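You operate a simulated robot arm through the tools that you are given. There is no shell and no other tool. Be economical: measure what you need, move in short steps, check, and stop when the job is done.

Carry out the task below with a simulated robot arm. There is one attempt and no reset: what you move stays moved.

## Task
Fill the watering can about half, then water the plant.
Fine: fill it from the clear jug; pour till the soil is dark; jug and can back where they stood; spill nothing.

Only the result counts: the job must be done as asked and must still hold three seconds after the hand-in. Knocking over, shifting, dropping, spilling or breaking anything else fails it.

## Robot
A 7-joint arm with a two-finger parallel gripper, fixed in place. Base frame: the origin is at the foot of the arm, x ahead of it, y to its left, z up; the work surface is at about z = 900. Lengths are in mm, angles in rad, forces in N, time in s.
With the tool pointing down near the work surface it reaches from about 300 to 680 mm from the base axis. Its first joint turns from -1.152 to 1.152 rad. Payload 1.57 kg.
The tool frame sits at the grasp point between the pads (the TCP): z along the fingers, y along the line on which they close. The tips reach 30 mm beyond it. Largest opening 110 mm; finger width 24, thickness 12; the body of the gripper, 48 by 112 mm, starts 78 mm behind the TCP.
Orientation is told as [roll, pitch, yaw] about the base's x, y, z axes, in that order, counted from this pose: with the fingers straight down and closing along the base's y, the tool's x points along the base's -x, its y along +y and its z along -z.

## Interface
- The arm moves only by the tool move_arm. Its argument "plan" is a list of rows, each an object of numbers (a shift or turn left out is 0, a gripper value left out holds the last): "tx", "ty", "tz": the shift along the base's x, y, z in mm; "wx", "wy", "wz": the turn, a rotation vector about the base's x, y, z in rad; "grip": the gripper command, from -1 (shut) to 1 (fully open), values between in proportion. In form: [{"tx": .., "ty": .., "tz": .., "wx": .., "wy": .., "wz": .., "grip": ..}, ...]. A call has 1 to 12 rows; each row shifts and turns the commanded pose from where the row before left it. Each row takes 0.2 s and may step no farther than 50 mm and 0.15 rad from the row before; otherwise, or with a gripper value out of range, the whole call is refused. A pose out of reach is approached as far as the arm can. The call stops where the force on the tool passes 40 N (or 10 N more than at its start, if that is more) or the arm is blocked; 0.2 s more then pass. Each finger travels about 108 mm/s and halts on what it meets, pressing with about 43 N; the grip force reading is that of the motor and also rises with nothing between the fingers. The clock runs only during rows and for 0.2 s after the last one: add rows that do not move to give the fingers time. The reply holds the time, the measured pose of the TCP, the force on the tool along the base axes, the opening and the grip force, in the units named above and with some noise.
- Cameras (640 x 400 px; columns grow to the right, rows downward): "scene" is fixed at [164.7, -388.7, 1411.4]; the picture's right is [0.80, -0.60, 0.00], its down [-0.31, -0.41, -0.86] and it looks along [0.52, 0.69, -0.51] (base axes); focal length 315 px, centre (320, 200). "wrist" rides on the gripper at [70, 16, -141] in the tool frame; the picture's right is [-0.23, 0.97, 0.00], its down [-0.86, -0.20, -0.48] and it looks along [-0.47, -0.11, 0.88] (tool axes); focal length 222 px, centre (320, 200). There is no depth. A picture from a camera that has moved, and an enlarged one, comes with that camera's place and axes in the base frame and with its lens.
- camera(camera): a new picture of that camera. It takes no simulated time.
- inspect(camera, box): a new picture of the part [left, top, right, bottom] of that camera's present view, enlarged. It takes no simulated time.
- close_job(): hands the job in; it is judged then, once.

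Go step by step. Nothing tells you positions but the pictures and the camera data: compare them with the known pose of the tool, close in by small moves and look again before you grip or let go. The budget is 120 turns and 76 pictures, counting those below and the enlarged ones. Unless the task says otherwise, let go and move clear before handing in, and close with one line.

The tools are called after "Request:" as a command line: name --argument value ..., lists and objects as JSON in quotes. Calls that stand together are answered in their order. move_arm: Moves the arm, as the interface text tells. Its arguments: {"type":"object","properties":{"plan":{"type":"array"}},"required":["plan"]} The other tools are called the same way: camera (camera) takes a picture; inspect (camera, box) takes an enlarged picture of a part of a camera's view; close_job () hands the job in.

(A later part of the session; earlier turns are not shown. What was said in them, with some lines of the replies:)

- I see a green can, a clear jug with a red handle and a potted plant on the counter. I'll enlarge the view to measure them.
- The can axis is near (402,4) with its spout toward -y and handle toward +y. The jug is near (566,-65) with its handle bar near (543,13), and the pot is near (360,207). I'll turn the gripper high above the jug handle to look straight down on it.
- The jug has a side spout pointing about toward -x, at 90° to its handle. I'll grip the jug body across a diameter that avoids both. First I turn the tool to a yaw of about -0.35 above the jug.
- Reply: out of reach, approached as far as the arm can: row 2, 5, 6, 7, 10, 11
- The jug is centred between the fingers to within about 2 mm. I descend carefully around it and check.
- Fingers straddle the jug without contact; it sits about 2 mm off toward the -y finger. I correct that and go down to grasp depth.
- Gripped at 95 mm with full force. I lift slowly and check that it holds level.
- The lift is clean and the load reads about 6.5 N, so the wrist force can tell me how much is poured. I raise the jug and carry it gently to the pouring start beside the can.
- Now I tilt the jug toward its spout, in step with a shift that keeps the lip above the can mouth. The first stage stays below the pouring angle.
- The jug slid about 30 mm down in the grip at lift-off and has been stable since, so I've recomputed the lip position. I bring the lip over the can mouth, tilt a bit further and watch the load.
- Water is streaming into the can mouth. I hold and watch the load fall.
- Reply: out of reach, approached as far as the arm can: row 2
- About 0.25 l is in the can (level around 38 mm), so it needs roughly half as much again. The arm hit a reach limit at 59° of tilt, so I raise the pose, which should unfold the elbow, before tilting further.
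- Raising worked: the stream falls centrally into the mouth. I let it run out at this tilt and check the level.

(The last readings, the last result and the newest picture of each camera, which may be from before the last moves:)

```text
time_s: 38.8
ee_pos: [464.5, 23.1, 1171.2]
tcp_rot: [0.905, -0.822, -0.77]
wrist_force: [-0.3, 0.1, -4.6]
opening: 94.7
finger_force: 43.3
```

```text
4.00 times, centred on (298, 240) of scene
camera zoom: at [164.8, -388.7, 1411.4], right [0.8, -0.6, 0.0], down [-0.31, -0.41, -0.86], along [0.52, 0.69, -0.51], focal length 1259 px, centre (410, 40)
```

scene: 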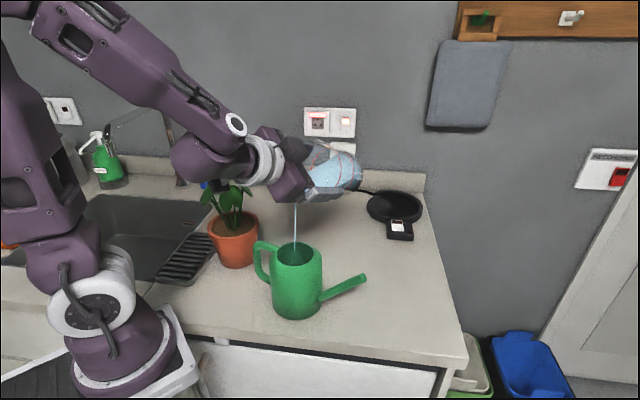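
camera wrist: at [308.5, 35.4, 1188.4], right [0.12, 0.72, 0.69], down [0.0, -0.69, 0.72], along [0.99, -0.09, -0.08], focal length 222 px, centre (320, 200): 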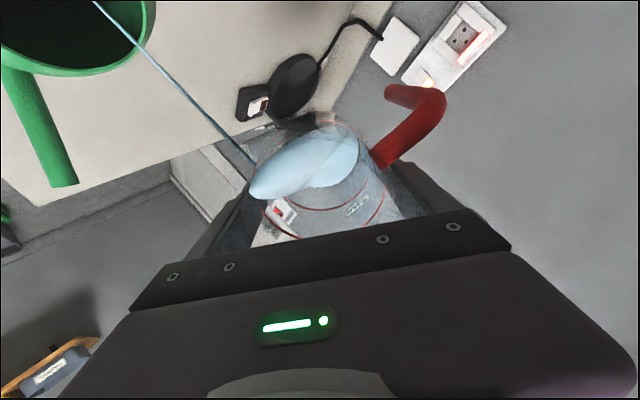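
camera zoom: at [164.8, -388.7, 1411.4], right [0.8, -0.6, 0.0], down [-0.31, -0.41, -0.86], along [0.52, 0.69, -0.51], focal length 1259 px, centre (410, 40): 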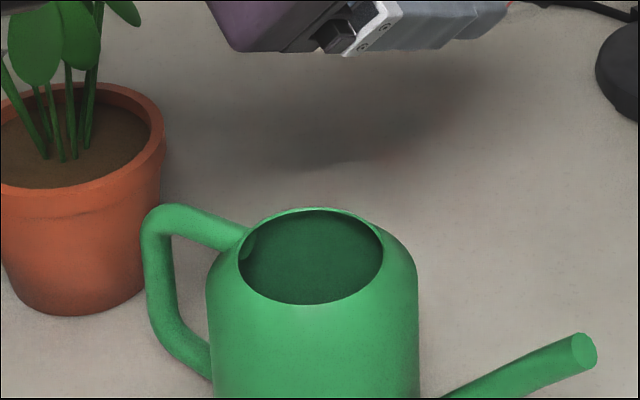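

Request:
move_arm --plan '[{"tx": -0.8, "tz": 0.8, "wx": 0.0055, "wy": -0.0192}, {"tx": -0.8, "tz": 0.8, "wx": 0.0055, "wy": -0.0192}, {}, {}, {}, {}]'

Request:
inspect --camera "scene" --box '[270, 235, 325, 280]'

Request:
move_arm --plan '[{}]'

Request:
inspect --camera "wrist" --box '[0, 0, 280, 200]'

```text
time_s: 40.2
ee_pos: [462.3, 24.4, 1172.8]
tcp_rot: [0.959, -0.844, -0.81]
wrist_force: [0.0, 1.2, -3.8]
opening: 94.6
finger_force: 43.1
```

```text
8.89 times, centred on (298, 258) of scene
camera zoom: at [164.8, -388.7, 1411.4], right [0.8, -0.6, 0.0], down [-0.31, -0.41, -0.86], along [0.52, 0.69, -0.51], focal length 2798 px, centre (520, -311)
```

zoom: 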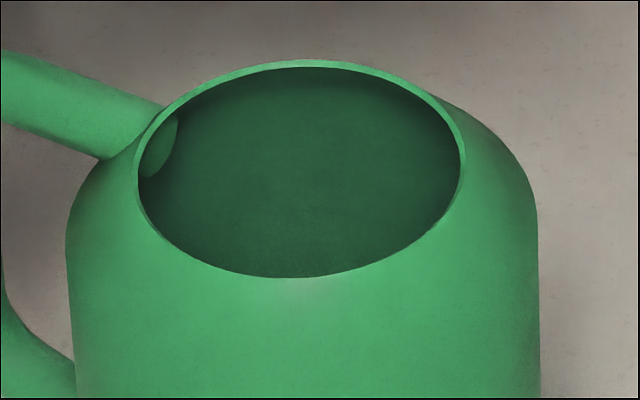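

```text
time_s: 40.6
ee_pos: [463.7, 23.2, 1172.3]
tcp_rot: [0.957, -0.842, -0.808]
wrist_force: [0.9, 0.6, -3.2]
opening: 94.9
finger_force: 43.5
```

```text
2.00 times, centred on (140, 100) of wrist
camera zoom: at [306.4, 35.4, 1183.9], right [0.1, 0.71, 0.7], down [-0.03, -0.7, 0.71], along [0.99, -0.09, -0.05], focal length 444 px, centre (680, 400)
```

zoom: 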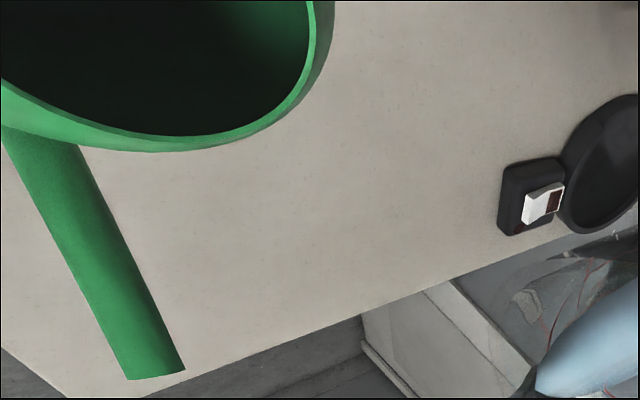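

Request:
move_arm --plan '[{"tx": 1, "wx": -0.0193, "wy": 0.0672}, {"tx": 1, "wx": -0.0193, "wy": 0.0672}, {"tx": 1, "wx": -0.0193, "wy": 0.0672}, {"tx": 1, "wx": -0.0193, "wy": 0.0672}, {"tx": 1, "wx": -0.0193, "wy": 0.0672}, {"tx": 1, "wx": -0.0193, "wy": 0.0672}, {"tx": 1, "wx": -0.0193, "wy": 0.0672}, {"tx": 1, "wx": -0.0193, "wy": 0.0672}, {"tx": 1, "wx": -0.0193, "wy": 0.0672}, {"wx": -0.0193, "wy": 0.0672}, {}]'

Request:
camera --camera "wrist"

```text
time_s: 43.0
ee_pos: [470.2, 24.6, 1170.2]
tcp_rot: [0.345, -0.414, -0.417]
wrist_force: [1.0, 0.2, -4.1]
opening: 94.7
finger_force: 42.6
out of reach, approached as far as the arm can: row 5, 6
```

```text
28 pictures are left
camera wrist: at [347.7, 44.1, 1269.8], right [0.44, 0.81, 0.39], down [0.43, -0.57, 0.7], along [0.79, -0.14, -0.6], focal length 222 px, centre (320, 200)
```

wrist: 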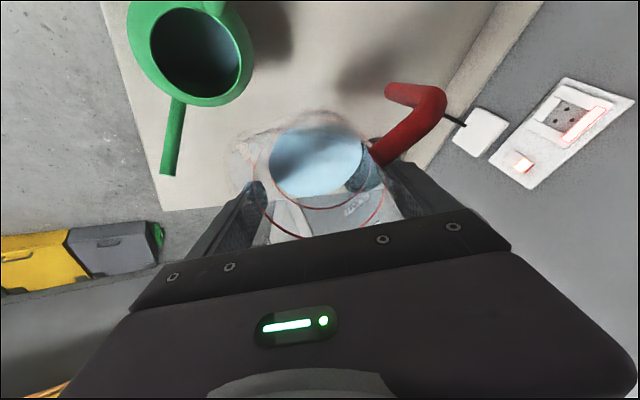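

Request:
inspect --camera "wrist" --box '[120, 0, 260, 120]'

```text
3.33 times, centred on (190, 60) of wrist
camera zoom: at [347.7, 44.1, 1269.8], right [0.44, 0.81, 0.39], down [0.43, -0.57, 0.7], along [0.79, -0.14, -0.6], focal length 740 px, centre (753, 667)
```

zoom: 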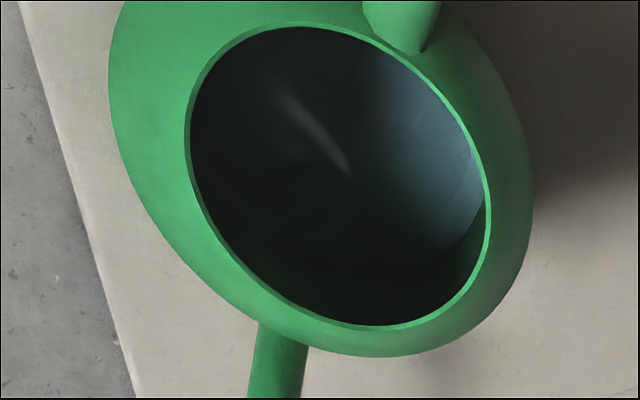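

The can is about half full (level around 62 mm above the counter, of about 122). I set the jug upright and carry it back.

Request:
move_arm --plan '[{"wx": -0.0184, "wy": 0.064}, {"wx": -0.0184, "wy": 0.064}, {"wx": -0.0184, "wy": 0.064}, {"wx": -0.0184, "wy": 0.064}, {"wx": -0.0184, "wy": 0.064}, {"wx": -0.0184, "wy": 0.064}, {"wx": -0.0184, "wy": 0.064}, {"wx": -0.0184, "wy": 0.064}, {}]'

Request:
move_arm --plan '[{"tx": 4, "ty": -4}, {"tx": 8, "ty": -8}, {"tx": 12, "ty": -12}, {"tx": 14, "ty": -14}, {"tx": 14, "ty": -14}, {"tx": 14, "ty": -14}, {"tx": 12, "ty": -12}, {"tx": 8, "ty": -8}, {"tx": 5, "ty": -4}, {"tx": 2, "ty": -2}, {}]'

```text
time_s: 45.0
ee_pos: [469.7, 24.4, 1170.8]
tcp_rot: [0.011, 0.01, -0.349]
wrist_force: [0.4, -0.4, -3.2]
opening: 94.7
finger_force: 42.9
```

```text
time_s: 47.4
ee_pos: [563.2, -67.3, 1169.9]
tcp_rot: [0.011, 0.009, -0.349]
wrist_force: [-0.9, -0.5, -3.8]
opening: 94.8
finger_force: 42.8
```

Request:
move_arm --plan '[{"tx": 1, "ty": -1, "wx": -0.0138, "wy": -0.0056, "tz": -8}, {"tz": -16}, {"tz": -20}, {"tz": -24}, {"tz": -24}, {"tz": -24}, {"tz": -18}, {"tz": -12}, {"tz": -6}, {}]'

Request:
inspect --camera "scene" --box '[335, 180, 435, 310]'

```text
time_s: 49.6
ee_pos: [564.5, -68.4, 1018.2]
tcp_rot: [0.002, -0.001, -0.348]
wrist_force: [0.4, -0.3, -3.4]
opening: 94.7
finger_force: 42.7
```

```text
3.08 times, centred on (385, 245) of scene
camera zoom: at [164.8, -388.7, 1411.4], right [0.8, -0.6, 0.0], down [-0.31, -0.41, -0.86], along [0.52, 0.69, -0.51], focal length 969 px, centre (120, 62)
```

zoom: 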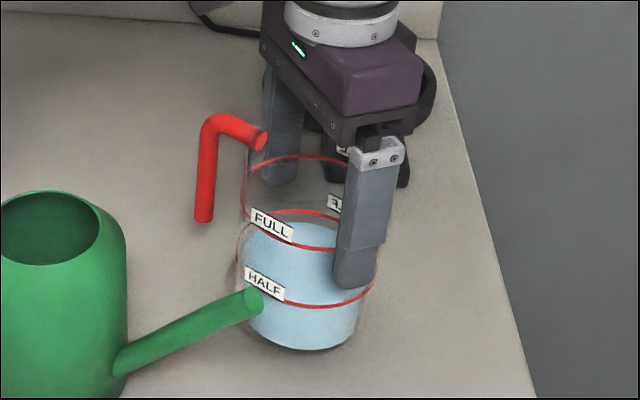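

Request:
move_arm --plan '[{"tz": -4}, {"tz": -3}, {"tz": -3}, {"tz": -2}, {}]'

Request:
move_arm --plan '[{"tz": -2}, {}]'

Request:
move_arm --plan '[{"tz": -2}, {}]'

```text
time_s: 50.8
ee_pos: [563.5, -70.0, 1006.9]
tcp_rot: [0.001, -0.001, -0.348]
wrist_force: [-0.6, -0.3, -3.2]
opening: 94.6
finger_force: 42.7
```

```text
time_s: 51.4
ee_pos: [564.2, -69.0, 1004.6]
tcp_rot: [0.001, 0.001, -0.35]
wrist_force: [0.3, 0.8, -3.8]
opening: 94.7
finger_force: 43.0
```

```text
time_s: 52.0
ee_pos: [564.6, -66.4, 1003.1]
tcp_rot: [0.001, -0.003, -0.349]
wrist_force: [-7.4, 2.0, 23.5]
opening: 94.9
finger_force: 43.6
```

The jug has touched down. I ease off slightly and release.

Request:
move_arm --plan '[{"tz": 1}, {}]'

Request:
move_arm --plan '[{"grip": 0.7}, {"grip": 0.76}, {"grip": 0.82}, {"grip": 0.9}, {"grip": 1.0}, {}, {}]'

Request:
inspect --camera "wrist" --box '[210, 90, 430, 240]'

```text
time_s: 52.6
ee_pos: [563.8, -68.8, 1003.0]
tcp_rot: [0.003, -0.002, -0.348]
wrist_force: [-3.1, -0.4, 14.1]
opening: 94.8
finger_force: 43.1
```

```text
time_s: 54.2
ee_pos: [563.0, -68.7, 1003.4]
tcp_rot: [0.001, 0.001, -0.349]
wrist_force: [0.2, -0.4, 0.1]
opening: 109.8
finger_force: 0.1
```

```text
2.67 times, centred on (320, 165) of wrist
camera zoom: at [504.3, -28.9, 1145.2], right [0.55, 0.84, 0.0], down [0.73, -0.48, 0.48], along [0.4, -0.26, -0.88], focal length 592 px, centre (320, 293)
```

zoom: 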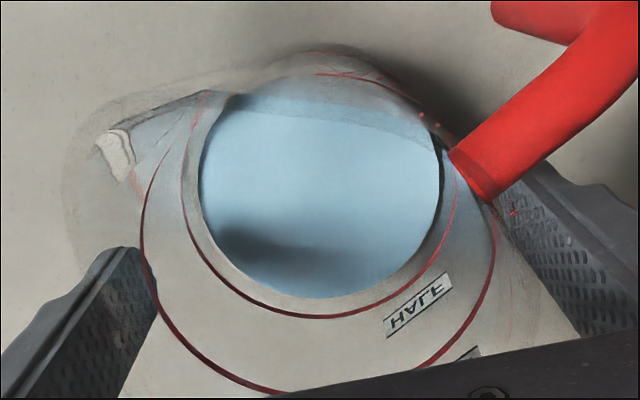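

Request:
move_arm --plan '[{"tz": 6}, {"tz": 10}, {"tz": 14}, {"tz": 20}, {"tz": 30}, {"tz": 35}, {"tz": 40}, {"tz": 30}, {}]'

Request:
camera --camera "scene"

```text
time_s: 56.2
ee_pos: [562.9, -68.2, 1188.3]
tcp_rot: [0.004, 0.001, -0.35]
wrist_force: [-0.1, 0.0, 0.5]
opening: 110.2
finger_force: 0.1
```

```text
24 pictures are left
```

scene: 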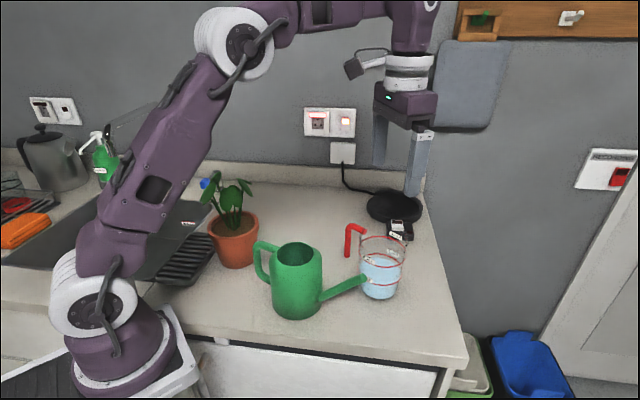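

The jug is back in place with its water at the HALF mark. Next is the can: I turn the gripper so it straddles the handle with the camera on the can side, away from the leaves.

Request:
move_arm --plan '[{"tx": -15, "ty": 8, "wz": 0.15}, {"tx": -15, "ty": 8, "wz": 0.15}, {"tx": -15, "ty": 8, "wz": 0.15}, {"tx": -15, "ty": 8, "wz": 0.15}, {"tx": -15, "ty": 8, "wz": 0.15}, {"tx": -15, "ty": 8, "wz": 0.15}, {"tx": -15, "ty": 8, "wz": 0.15}, {"tx": -15, "ty": 8, "wz": 0.15}, {"tx": -15, "ty": 10, "wz": 0.15}, {"tx": -15, "ty": 10, "wz": 0.15}, {"tx": -10, "ty": 10, "wz": 0.15}, {"tx": -10, "ty": 10, "wz": 0.15}]'

Request:
move_arm --plan '[{"tx": -10, "ty": 10, "wz": 0.15}, {"tx": -10, "ty": 10, "wz": 0.15}, {"tx": -5, "ty": 10, "wz": 0.15}, {"tx": -3, "ty": 5, "wz": 0.15}, {}]'

Request:
camera --camera "wrist"

```text
time_s: 58.8
ee_pos: [391.7, 34.0, 1187.8]
tcp_rot: [0.002, 0.001, 1.451]
wrist_force: [0.0, 0.3, 0.7]
opening: 110.2
finger_force: 0.0
```

```text
time_s: 60.0
ee_pos: [364.8, 71.4, 1187.5]
tcp_rot: [0.002, 0.001, 2.051]
wrist_force: [-0.4, -0.4, -0.3]
opening: 110.1
finger_force: 0.1
```

```text
23 pictures are left
camera wrist: at [383.9, 1.8, 1329.8], right [-0.97, -0.25, 0.0], down [-0.22, 0.85, 0.48], along [-0.12, 0.46, -0.88], focal length 222 px, centre (320, 200)
```

wrist: 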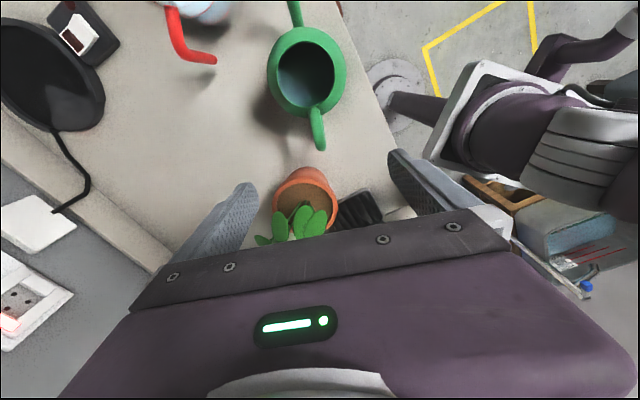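

Request:
inspect --camera "wrist" --box '[250, 20, 370, 250]'

```text
1.74 times, centred on (310, 135) of wrist
camera zoom: at [383.9, 1.8, 1329.8], right [-0.97, -0.25, 0.0], down [-0.22, 0.85, 0.48], along [-0.12, 0.46, -0.88], focal length 386 px, centre (337, 313)
```

zoom: 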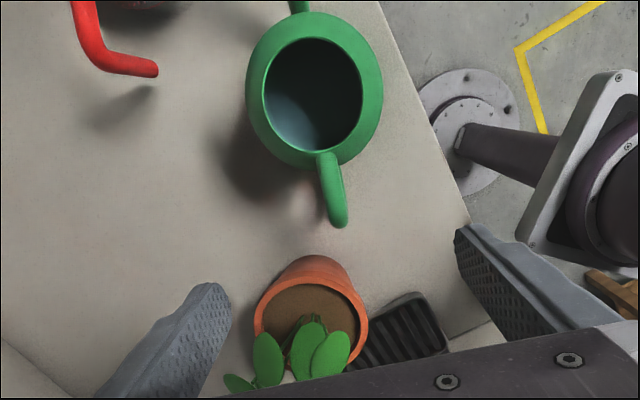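

Request:
move_arm --plan '[{"tx": 0, "ty": 4, "tz": -30, "wz": -0.02}, {"tz": -40}, {"tz": -40}, {}]'

Request:
inspect --camera "wrist" --box '[180, 20, 460, 240]'

Request:
inspect --camera "scene" --box '[190, 140, 350, 330]'

```text
time_s: 61.0
ee_pos: [366.2, 73.7, 1078.9]
tcp_rot: [0.002, 0.002, 2.03]
wrist_force: [-0.1, -0.2, 0.6]
opening: 110.4
finger_force: 0.1
```

```text
1.82 times, centred on (320, 130) of wrist
camera zoom: at [382.7, 5.1, 1219.9], right [-0.97, -0.23, 0.0], down [-0.2, 0.85, 0.48], along [-0.11, 0.47, -0.88], focal length 404 px, centre (320, 327)
```

zoom: 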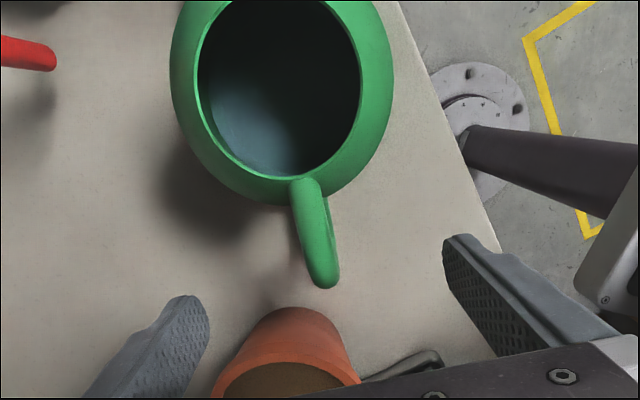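

```text
2.11 times, centred on (270, 235) of scene
camera zoom: at [164.8, -388.7, 1411.4], right [0.8, -0.6, 0.0], down [-0.31, -0.41, -0.86], along [0.52, 0.69, -0.51], focal length 663 px, centre (425, 126)
```

zoom: 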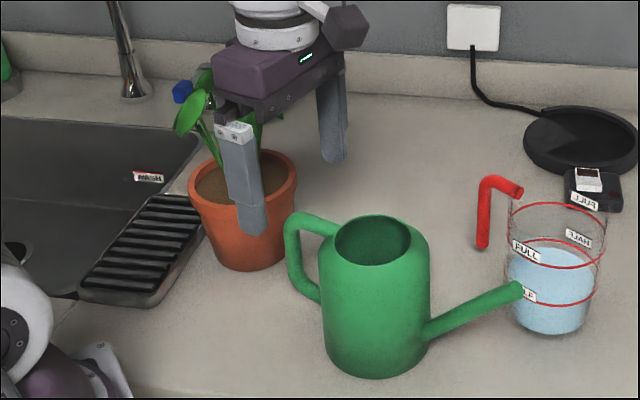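

Request:
move_arm --plan '[{"tz": -25, "wz": -0.015}, {"tz": -25}, {"tz": -18}, {"tz": -11}, {}]'

Request:
inspect --camera "wrist" --box '[180, 20, 460, 240]'

Request:
inspect --camera "scene" --box '[190, 170, 350, 330]'

```text
time_s: 62.2
ee_pos: [365.4, 74.1, 999.9]
tcp_rot: [0.001, 0.0, 2.014]
wrist_force: [0.0, -0.2, 0.0]
opening: 110.1
finger_force: 0.1
```

```text
1.82 times, centred on (320, 130) of wrist
camera zoom: at [381.1, 4.8, 1141.2], right [-0.98, -0.21, 0.0], down [-0.19, 0.86, 0.48], along [-0.1, 0.47, -0.88], focal length 404 px, centre (320, 327)
```

zoom: 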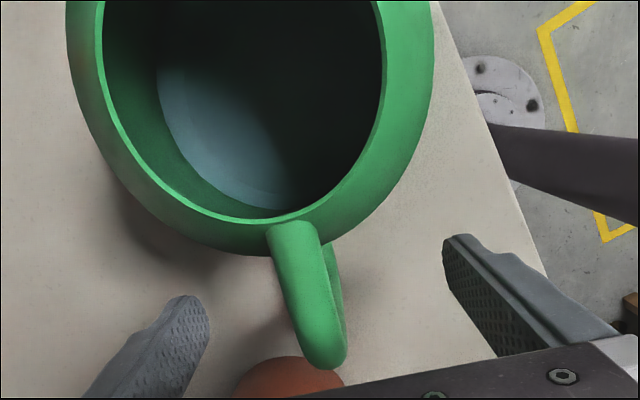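

```text
2.50 times, centred on (270, 250) of scene
camera zoom: at [164.8, -388.7, 1411.4], right [0.8, -0.6, 0.0], down [-0.31, -0.41, -0.86], along [0.52, 0.69, -0.51], focal length 787 px, centre (445, 75)
```

zoom: 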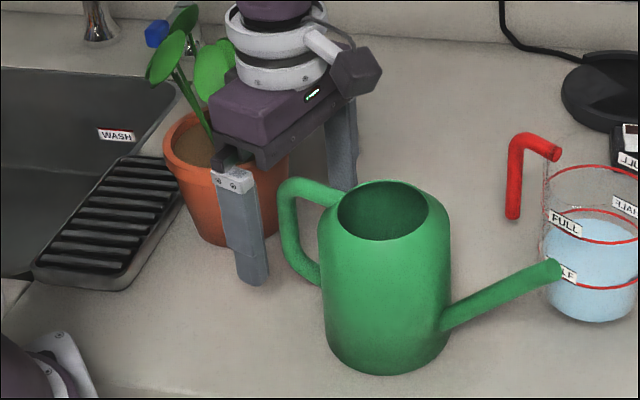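

The handle bar is centred between the pads. Closing gradually.

Request:
move_arm --plan '[{"grip": 0.6}, {"grip": 0.2}, {"grip": -0.2}, {"grip": -0.5}, {"grip": -0.65}, {"grip": -0.75}, {"grip": -0.85}, {"grip": -1}, {}, {}]'

Request:
inspect --camera "wrist" --box '[180, 20, 460, 240]'

```text
time_s: 64.4
ee_pos: [365.1, 74.3, 1000.5]
tcp_rot: [0.0, 0.0, 2.014]
wrist_force: [1.2, 0.5, -0.8]
opening: 15.8
finger_force: 31.7
```

```text
1.82 times, centred on (320, 130) of wrist
camera zoom: at [381.3, 4.9, 1141.4], right [-0.98, -0.21, 0.0], down [-0.19, 0.86, 0.48], along [-0.1, 0.47, -0.88], focal length 404 px, centre (320, 327)
```

zoom: 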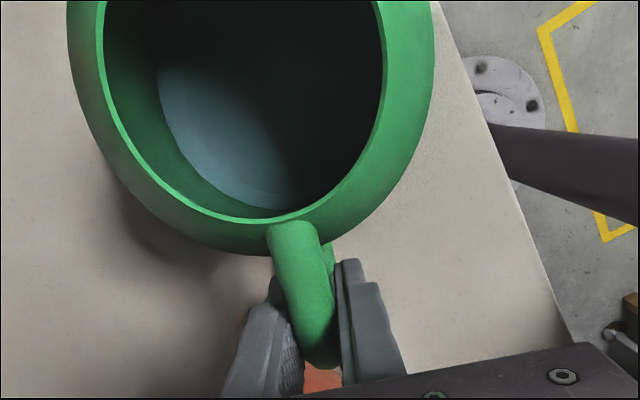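

Request:
move_arm --plan '[{}, {"tz": 2}, {"tz": 3}, {"tz": 5}, {"tz": 5}, {"tz": 5}, {}]'

Request:
inspect --camera "scene" --box '[190, 170, 390, 330]'

```text
time_s: 66.0
ee_pos: [365.8, 74.1, 1019.2]
tcp_rot: [0.001, 0.0, 2.012]
wrist_force: [0.1, 0.8, -4.7]
opening: 15.7
finger_force: 31.6
```

```text
2.50 times, centred on (290, 250) of scene
camera zoom: at [164.8, -388.7, 1411.4], right [0.8, -0.6, 0.0], down [-0.31, -0.41, -0.86], along [0.52, 0.69, -0.51], focal length 787 px, centre (395, 75)
```

zoom: 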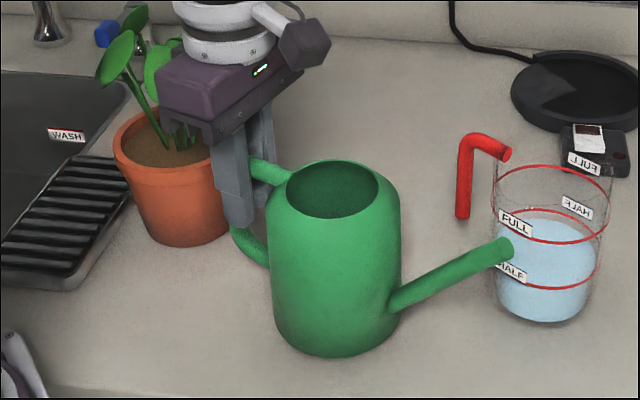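

The can lifted level and holds. I raise it clear, then swing it clockwise in stages so the spout ends up pointing at the pot from the -y side.

Request:
move_arm --plan '[{"tz": 5}, {"tz": 10}, {"tz": 14}, {"tz": 14}, {"tz": 14}, {"tz": 14}, {"tz": 11}, {"tz": 6}, {"tz": 3}, {}]'

Request:
move_arm --plan '[{"tx": 3, "ty": -3, "wz": -0.04}, {"tx": 7, "ty": -6, "wz": -0.08}, {"tx": 8, "ty": -7, "wz": -0.11}, {"tx": 8, "ty": -7, "wz": -0.11}, {"tx": 8, "ty": -7, "wz": -0.11}, {"tx": 8, "ty": -7, "wz": -0.11}, {"tx": 8, "ty": -7, "wz": -0.11}, {"tx": 8, "ty": -7, "wz": -0.11}, {"tx": 7, "ty": -7, "wz": -0.11}, {"tx": 5, "ty": -7, "wz": -0.11}, {"tx": 3, "ty": -5, "wz": -0.11}, {"tx": 2, "ty": -5, "wz": -0.11}]'

Request:
camera --camera "scene"

```text
time_s: 68.2
ee_pos: [365.6, 74.7, 1110.6]
tcp_rot: [0.001, 0.0, 2.015]
wrist_force: [-0.9, -0.2, -4.8]
opening: 16.0
finger_force: 31.3
```

```text
time_s: 70.8
ee_pos: [440.9, -0.3, 1110.4]
tcp_rot: [0.002, 0.0, 0.792]
wrist_force: [0.9, -0.4, -4.5]
opening: 16.1
finger_force: 31.6
```

```text
15 pictures are left
```

scene: 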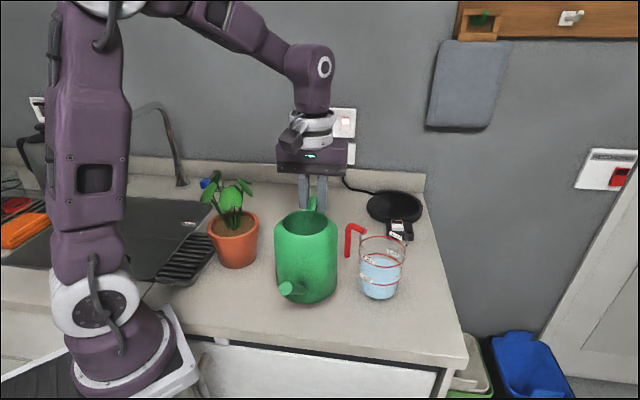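

Request:
move_arm --plan '[{"tx": 2, "ty": -4, "wz": -0.11}, {"tx": 2, "ty": -4, "wz": -0.11}, {"tx": 2, "ty": -4, "wz": -0.11}, {"tx": 2, "ty": -4, "wz": -0.11}, {"tx": 2, "ty": -4, "wz": -0.11}, {"tx": 2, "ty": -4, "wz": -0.11}, {"tx": 2, "ty": -4, "wz": -0.11}, {"tx": 2, "ty": -4, "wz": -0.11}, {"ty": -4, "wz": -0.11}, {"ty": -4, "wz": -0.11}, {"ty": -4, "wz": -0.11}, {"ty": -4, "wz": -0.11}]'

Request:
move_arm --plan '[{"ty": -4, "wz": -0.11}, {"ty": -4, "wz": -0.11}, {"ty": -2, "wz": -0.11}, {"ty": -2, "wz": -0.11}, {"wz": -0.11}, {"wz": -0.08}, {"wz": -0.044}, {}, {}]'

Request:
camera --camera "scene"

```text
time_s: 73.4
ee_pos: [455.4, -50.5, 1110.9]
tcp_rot: [0.002, 0.0, -0.528]
wrist_force: [-1.3, -0.4, -5.2]
opening: 15.9
finger_force: 31.0
```

```text
time_s: 75.4
ee_pos: [456.3, -60.1, 1110.6]
tcp_rot: [0.0, 0.0, -1.199]
wrist_force: [1.1, 0.2, -5.0]
opening: 15.9
finger_force: 31.4
```

```text
14 pictures are left
```

scene: 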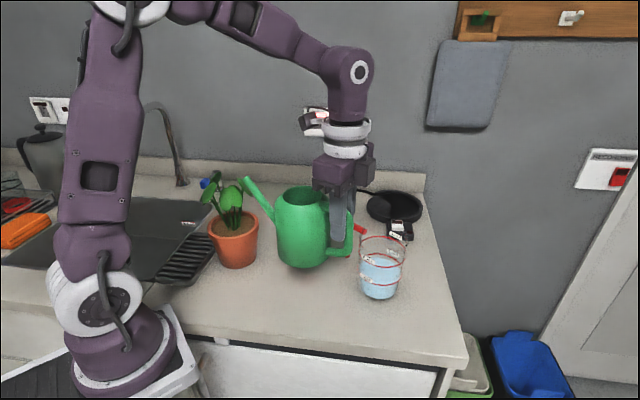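

Request:
move_arm --plan '[{"tz": -6}, {"tz": -12}, {"tz": -15}, {"tz": -15}, {"tz": -15}, {"tz": -14}, {"tz": -10}, {"tz": -5}, {"tz": -3}, {}]'

Request:
inspect --camera "scene" --box '[190, 150, 370, 300]'

Request:
camera --camera "wrist"

```text
time_s: 77.6
ee_pos: [456.4, -60.2, 1016.4]
tcp_rot: [0.004, 0.0, -1.198]
wrist_force: [-0.4, -0.8, -4.3]
opening: 16.0
finger_force: 30.8
```

```text
2.67 times, centred on (280, 225) of scene
camera zoom: at [164.8, -388.7, 1411.4], right [0.8, -0.6, 0.0], down [-0.31, -0.41, -0.86], along [0.52, 0.69, -0.51], focal length 840 px, centre (427, 133)
```

zoom: 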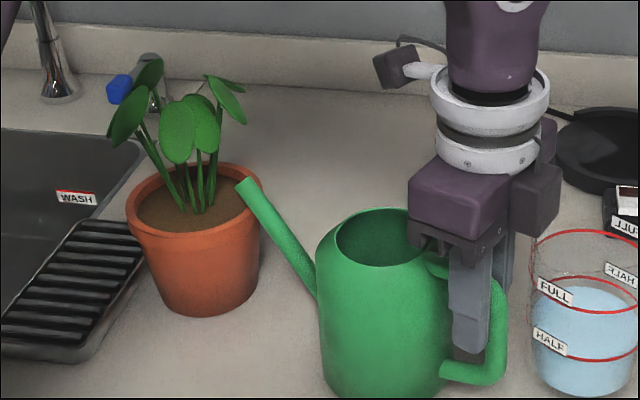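

```text
12 pictures are left
camera wrist: at [446.6, 10.8, 1157.7], right [0.99, 0.14, 0.0], down [0.13, -0.87, 0.48], along [0.07, -0.47, -0.88], focal length 222 px, centre (320, 200)
```

wrist: 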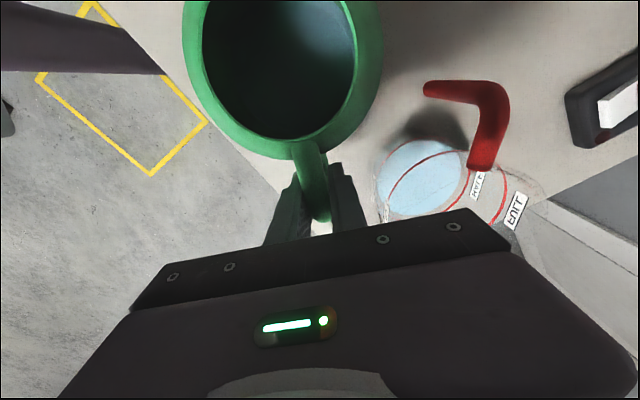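

The spout tip is just outside the pot rim, below the leaves. I slide it in over the open soil, to the +x side of the front stem, and begin tilting below the pouring angle.

Request:
move_arm --plan '[{"tx": 1, "ty": 6}, {"tx": 1, "ty": 9}, {"tx": 2, "ty": 9}, {"tx": 1, "ty": 6}, {"ty": 3}, {}]'

Request:
move_arm --plan '[{"tz": 9, "ty": 0.5, "wx": -0.0466, "wy": -0.0182}, {"tz": 9, "ty": 0.5, "wx": -0.0466, "wy": -0.0182}, {"tz": 9, "ty": 0.5, "wx": -0.0466, "wy": -0.0182}, {"tz": 9, "ty": 0.5, "wx": -0.0466, "wy": -0.0182}, {"tz": 9, "ty": 0.5, "wx": -0.0466, "wy": -0.0182}, {"tz": 9, "tx": -1, "ty": 0.5, "wx": -0.0466, "wy": -0.0182}, {}]'

Request:
inspect --camera "scene" --box '[190, 150, 350, 300]'

```text
time_s: 79.0
ee_pos: [460.0, -28.4, 1016.1]
tcp_rot: [0.002, 0.0, -1.198]
wrist_force: [0.0, 0.6, -5.6]
opening: 15.8
finger_force: 31.1
```

```text
time_s: 80.6
ee_pos: [460.4, -24.1, 1069.4]
tcp_rot: [0.0, -0.303, -1.197]
wrist_force: [-0.4, -0.3, -5.3]
opening: 15.8
finger_force: 31.4
```

```text
2.67 times, centred on (270, 225) of scene
camera zoom: at [164.8, -388.7, 1411.4], right [0.8, -0.6, 0.0], down [-0.31, -0.41, -0.86], along [0.52, 0.69, -0.51], focal length 840 px, centre (453, 133)
```

zoom: 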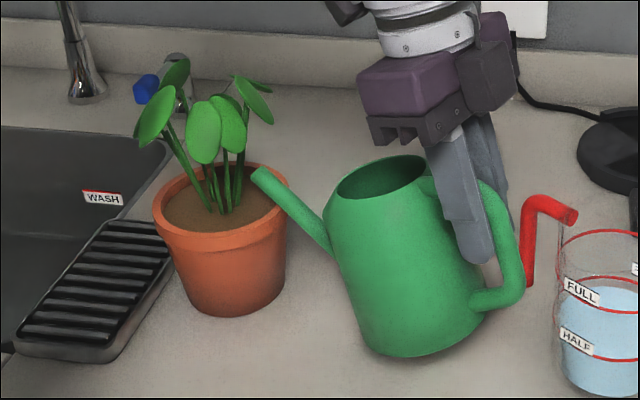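

Request:
move_arm --plan '[{"tx": -2, "ty": 3}, {"tx": -2.5, "ty": 3}, {"tx": -1, "ty": 2, "tz": 8, "wx": -0.0373, "wy": -0.0145}, {"tx": -1, "ty": 2, "tz": 8, "wx": -0.0373, "wy": -0.0145}, {"tx": -1, "ty": 2, "tz": 8, "wx": -0.0373, "wy": -0.0145}, {}, {}]'

Request:
inspect --camera "scene" --box '[210, 170, 310, 260]'

```text
time_s: 82.2
ee_pos: [453.3, -12.4, 1093.6]
tcp_rot: [-0.001, -0.421, -1.198]
wrist_force: [-0.9, 0.1, -5.4]
opening: 15.7
finger_force: 31.3
```

```text
4.44 times, centred on (260, 215) of scene
camera zoom: at [164.8, -388.7, 1411.4], right [0.8, -0.6, 0.0], down [-0.31, -0.41, -0.86], along [0.52, 0.69, -0.51], focal length 1399 px, centre (587, 133)
```

zoom: 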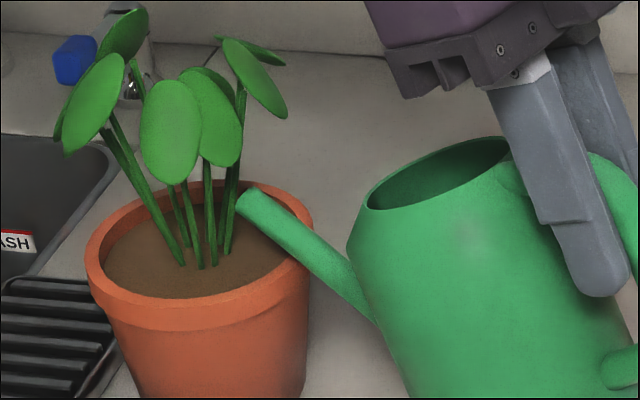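

Request:
move_arm --plan '[{"tx": -1, "ty": 2.7, "tz": 7.2, "wx": -0.0373, "wy": -0.0145}, {"tx": -1, "ty": 2.7, "tz": 7.2, "wx": -0.0373, "wy": -0.0145}, {}]'

Request:
inspect --camera "scene" --box '[210, 170, 310, 260]'

```text
time_s: 83.0
ee_pos: [450.9, -7.9, 1107.4]
tcp_rot: [0.0, -0.502, -1.197]
wrist_force: [0.0, 0.5, -4.4]
opening: 15.9
finger_force: 31.2
```

```text
4.44 times, centred on (260, 215) of scene
camera zoom: at [164.8, -388.7, 1411.4], right [0.8, -0.6, 0.0], down [-0.31, -0.41, -0.86], along [0.52, 0.69, -0.51], focal length 1399 px, centre (587, 133)
```

zoom: 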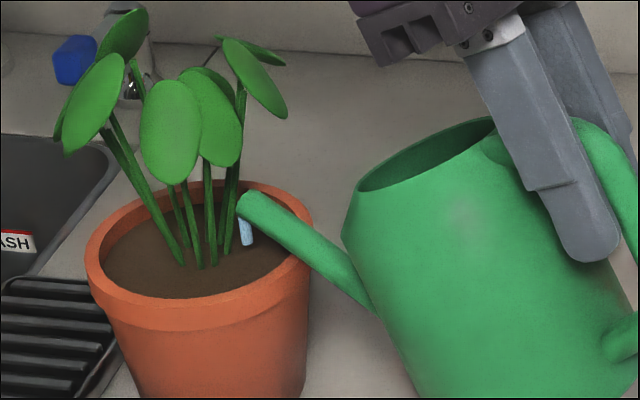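

Water is landing on the soil and it is starting to darken. I hold here.

Request:
move_arm --plan '[{}, {}, {}, {}, {}, {}]'

Request:
inspect --camera "scene" --box '[210, 170, 310, 260]'

```text
time_s: 84.4
ee_pos: [450.8, -5.9, 1106.9]
tcp_rot: [0.001, -0.502, -1.198]
wrist_force: [-0.1, 0.2, -3.8]
opening: 15.8
finger_force: 30.8
```

```text
4.44 times, centred on (260, 215) of scene
camera zoom: at [164.8, -388.7, 1411.4], right [0.8, -0.6, 0.0], down [-0.31, -0.41, -0.86], along [0.52, 0.69, -0.51], focal length 1399 px, centre (587, 133)
```

zoom: 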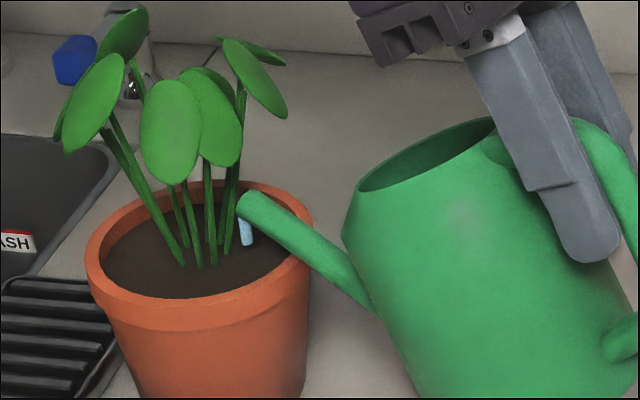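

Request:
move_arm --plan '[{}, {}, {}, {}, {}, {}, {}, {}]'

Request:
inspect --camera "scene" --box '[210, 170, 310, 260]'

```text
time_s: 86.2
ee_pos: [451.9, -6.1, 1106.6]
tcp_rot: [0.0, -0.5, -1.197]
wrist_force: [-0.4, 0.2, -4.5]
opening: 15.7
finger_force: 32.2
```

```text
4.44 times, centred on (260, 215) of scene
camera zoom: at [164.8, -388.7, 1411.4], right [0.8, -0.6, 0.0], down [-0.31, -0.41, -0.86], along [0.52, 0.69, -0.51], focal length 1399 px, centre (587, 133)
```

zoom: 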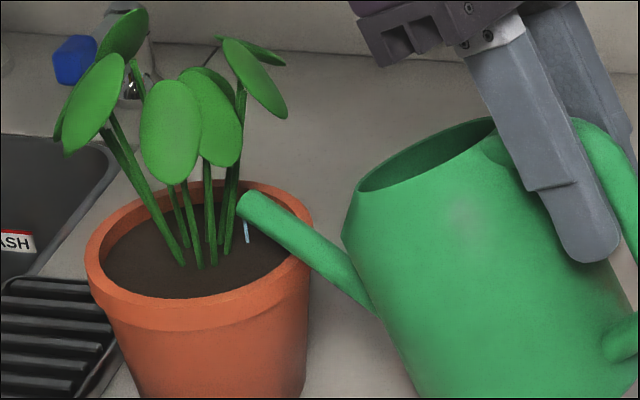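

The soil is evenly dark and the stream is running dry. I let the last of it finish, then tip the can back with the tip still over the pot.

Request:
move_arm --plan '[{}, {}, {}, {}, {"tx": 0.8, "ty": -2.3, "tz": -7.6, "wx": 0.0373, "wy": 0.0145}, {"tx": 0.8, "ty": -2.3, "tz": -7.6, "wx": 0.0373, "wy": 0.0145}, {"tx": 0.8, "ty": -2.3, "tz": -7.6, "wx": 0.0373, "wy": 0.0145}, {"tx": 0.8, "ty": -2.3, "tz": -7.6, "wx": 0.0373, "wy": 0.0145}, {"tx": 0.8, "ty": -2.3, "tz": -7.6, "wx": 0.0373, "wy": 0.0145}, {}, {}, {}]'

Request:
inspect --camera "scene" --box '[190, 160, 340, 300]'

```text
time_s: 88.8
ee_pos: [453.7, -18.3, 1069.8]
tcp_rot: [-0.002, -0.302, -1.197]
wrist_force: [-0.5, 0.4, -4.0]
opening: 15.9
finger_force: 30.9
```

```text
2.86 times, centred on (265, 230) of scene
camera zoom: at [164.8, -388.7, 1411.4], right [0.8, -0.6, 0.0], down [-0.31, -0.41, -0.86], along [0.52, 0.69, -0.51], focal length 899 px, centre (477, 114)
```

zoom: 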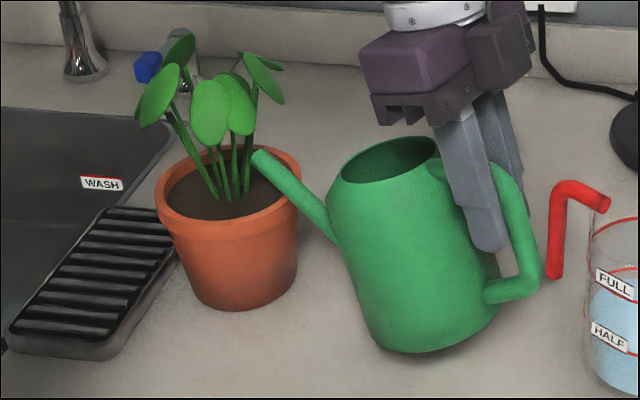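

Request:
move_arm --plan '[{"tz": -8.5, "ty": -0.6, "wx": 0.0466, "wy": 0.0182}, {"tz": -8.5, "ty": -0.6, "wx": 0.0466, "wy": 0.0182}, {"tz": -8.5, "ty": -0.6, "wx": 0.0466, "wy": 0.0182}, {"tz": -8.5, "ty": -0.6, "wx": 0.0466, "wy": 0.0182}, {"tz": -8.5, "ty": -0.6, "wx": 0.0466, "wy": 0.0182}, {"tz": -8.5, "ty": -0.6, "wx": 0.0466, "wy": 0.0182}, {}, {"ty": -6}, {"ty": -10}, {"ty": -12}, {"ty": -9}, {"ty": -4}]'

Request:
move_arm --plan '[{"tz": 5}, {"tz": 10}, {"tz": 15}, {"tz": 15}, {"tz": 15}, {"tz": 15}, {"tz": 12}, {"tz": 6}, {}]'

```text
time_s: 91.4
ee_pos: [455.2, -63.8, 1019.0]
tcp_rot: [0.001, 0.0, -1.199]
wrist_force: [0.0, 0.7, -3.9]
opening: 15.7
finger_force: 31.4
```

```text
time_s: 93.4
ee_pos: [455.0, -63.2, 1112.2]
tcp_rot: [0.002, -0.001, -1.197]
wrist_force: [-0.4, -0.5, -3.6]
opening: 15.6
finger_force: 31.5
```

Request:
move_arm --plan '[{"wz": 0.05}, {"wz": 0.1}, {"ty": 1, "wz": 0.11}, {"ty": 2, "wz": 0.11}, {"ty": 4, "wz": 0.11}, {"ty": 4, "wz": 0.11}, {"ty": 4, "wz": 0.11}, {"ty": 4, "wz": 0.11}, {"ty": 4, "wz": 0.11}, {"ty": 4, "wz": 0.11}, {"ty": 4, "wz": 0.11}, {"ty": 4, "wz": 0.11}]'

Request:
move_arm --plan '[{"tx": -2, "ty": 4, "wz": 0.11}, {"tx": -2, "ty": 4, "wz": 0.11}, {"tx": -2, "ty": 4, "wz": 0.11}, {"tx": -2, "ty": 4, "wz": 0.11}, {"tx": -2, "ty": 4, "wz": 0.11}, {"tx": -2, "ty": 4, "wz": 0.11}, {"tx": -2, "ty": 4, "wz": 0.08}, {}]'

Request:
move_arm --plan '[{"tx": -3, "ty": 3, "wz": 0.06}, {"tx": -5, "ty": 5, "wz": 0.11}, {"tx": -7, "ty": 7, "wz": 0.11}, {"tx": -8, "ty": 8, "wz": 0.11}, {"tx": -8, "ty": 8, "wz": 0.11}, {"tx": -8, "ty": 8, "wz": 0.11}, {"tx": -8, "ty": 8, "wz": 0.11}, {"tx": -8, "ty": 8, "wz": 0.11}, {"tx": -8, "ty": 8, "wz": 0.11}, {"tx": -6, "ty": 6, "wz": 0.11}, {"tx": -4, "ty": 3, "wz": 0.11}, {}]'

```text
time_s: 96.0
ee_pos: [454.5, -28.7, 1112.7]
tcp_rot: [0.003, 0.002, 0.055]
wrist_force: [-0.7, 0.1, -4.0]
opening: 15.7
finger_force: 31.6
```

```text
time_s: 97.8
ee_pos: [441.8, -0.4, 1111.6]
tcp_rot: [0.001, 0.001, 0.792]
wrist_force: [-0.6, -1.1, -3.2]
opening: 15.6
finger_force: 31.4
```

```text
time_s: 100.4
ee_pos: [367.9, 71.2, 1112.0]
tcp_rot: [0.002, 0.002, 1.953]
wrist_force: [0.1, -0.1, -4.0]
opening: 15.8
finger_force: 31.4
```

Request:
move_arm --plan '[{"tx": -1.3, "ty": 1.5, "wz": 0.03}, {"tx": -1.3, "ty": 1.5, "wz": 0.031}, {"tz": -8}, {"tz": -15}, {"tz": -18}, {"tz": -18}, {"tz": -18}, {"tz": -14}, {"tz": -8}, {"tz": -5}, {}]'

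Request:
inspect --camera "scene" --box '[190, 170, 390, 330]'

```text
time_s: 102.8
ee_pos: [364.8, 75.0, 1006.9]
tcp_rot: [0.002, -0.002, 2.011]
wrist_force: [0.3, -0.4, -3.7]
opening: 16.1
finger_force: 31.6
```

```text
2.50 times, centred on (290, 250) of scene
camera zoom: at [164.8, -388.7, 1411.4], right [0.8, -0.6, 0.0], down [-0.31, -0.41, -0.86], along [0.52, 0.69, -0.51], focal length 787 px, centre (395, 75)
```

zoom: 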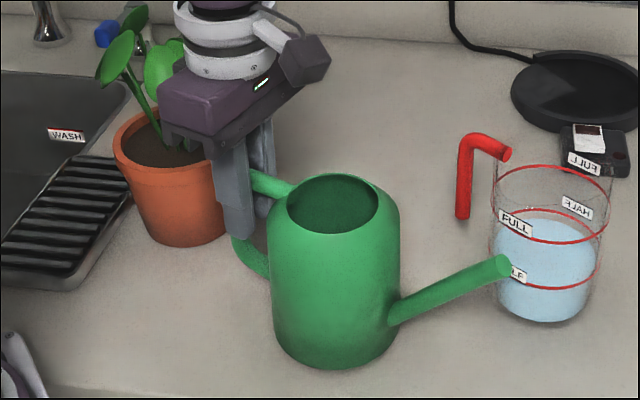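

Aligned with the original spot, about 6 mm up. I lower in small steps until contact.

Request:
move_arm --plan '[{"ty": -0.5, "tz": -3}, {"tz": -1.5}, {}]'

Request:
move_arm --plan '[{"tz": -1}, {}]'

Request:
move_arm --plan '[{"tz": -1}, {}]'

```text
time_s: 103.6
ee_pos: [366.0, 74.8, 1002.7]
tcp_rot: [0.003, -0.001, 2.012]
wrist_force: [0.5, -0.7, -3.2]
opening: 15.7
finger_force: 31.5
```

```text
time_s: 104.2
ee_pos: [366.5, 73.7, 1002.5]
tcp_rot: [0.002, 0.001, 2.012]
wrist_force: [0.3, -0.3, -4.6]
opening: 15.9
finger_force: 31.0
```

```text
time_s: 104.8
ee_pos: [365.1, 74.0, 1001.9]
tcp_rot: [0.001, -0.001, 2.012]
wrist_force: [-1.1, 1.1, 5.6]
opening: 15.6
finger_force: 31.3
```

Request:
move_arm --plan '[{"grip": -0.72}, {"grip": -0.66}, {"grip": -0.5}, {"grip": -0.2}, {"grip": 0.2}, {"grip": 0.6}, {"grip": 1.0}, {}, {}]'

Request:
inspect --camera "wrist" --box '[180, 20, 460, 240]'

```text
time_s: 106.8
ee_pos: [365.2, 74.9, 1001.6]
tcp_rot: [0.001, 0.001, 2.014]
wrist_force: [0.0, 0.2, -0.3]
opening: 110.2
finger_force: 0.1
```

```text
1.82 times, centred on (320, 130) of wrist
camera zoom: at [381.0, 4.8, 1142.9], right [-0.98, -0.21, 0.0], down [-0.18, 0.86, 0.48], along [-0.1, 0.47, -0.88], focal length 404 px, centre (320, 327)
```

zoom: 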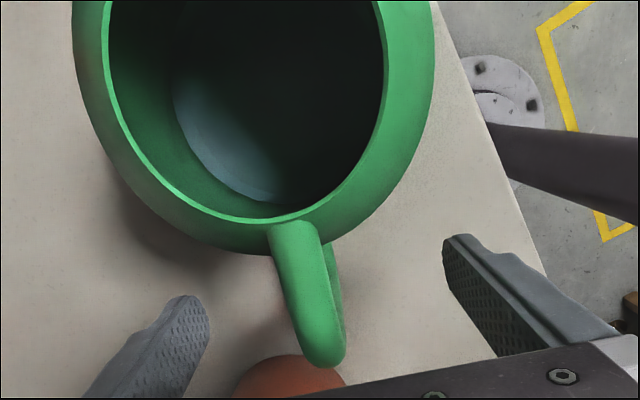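

The can stands almost exactly as before. I go straight up and away, then take a final look.

Request:
move_arm --plan '[{"tz": 8}, {"tz": 15}, {"tz": 25}, {"tz": 35}, {"tz": 40}, {"tz": 40}, {"tz": 35}, {"tx": 15, "ty": -20}, {"tx": 15, "ty": -20}, {}, {}]'

Request:
camera --camera "scene"

Request:
inspect --camera "scene" --box '[190, 160, 430, 330]'

```text
time_s: 109.2
ee_pos: [395.6, 33.5, 1199.7]
tcp_rot: [0.002, 0.0, 2.014]
wrist_force: [0.0, -0.6, -0.1]
opening: 110.3
finger_force: 0.1
```

```text
3 pictures are left
```

scene: 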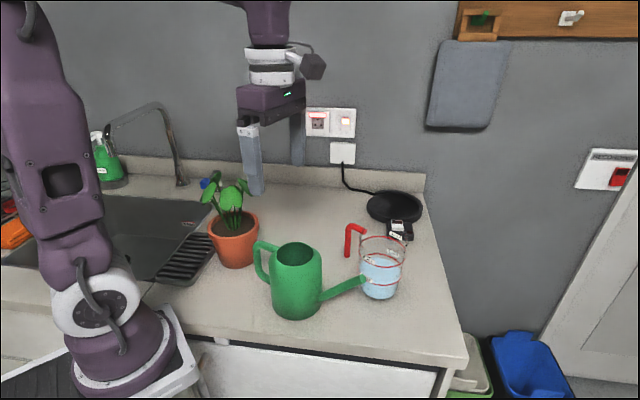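

```text
2.35 times, centred on (310, 245) of scene
camera zoom: at [164.7, -388.7, 1411.4], right [0.8, -0.6, 0.0], down [-0.31, -0.41, -0.86], along [0.52, 0.69, -0.51], focal length 741 px, centre (344, 94)
```

zoom: 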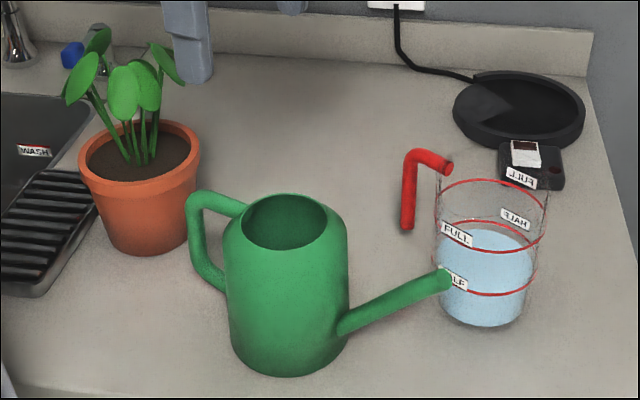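

The can is half filled from the jug, the soil is dark, and both vessels are back where they stood to within a few millimetres, with nothing spilled.

Request:
close_job

```text
The job is handed in.
```

I filled the watering can to about half from the clear jug and watered the plant until its soil was evenly dark. The jug and can are back where they stood to within a few millimetres, and I saw no spills. The jug may have turned a few degrees.
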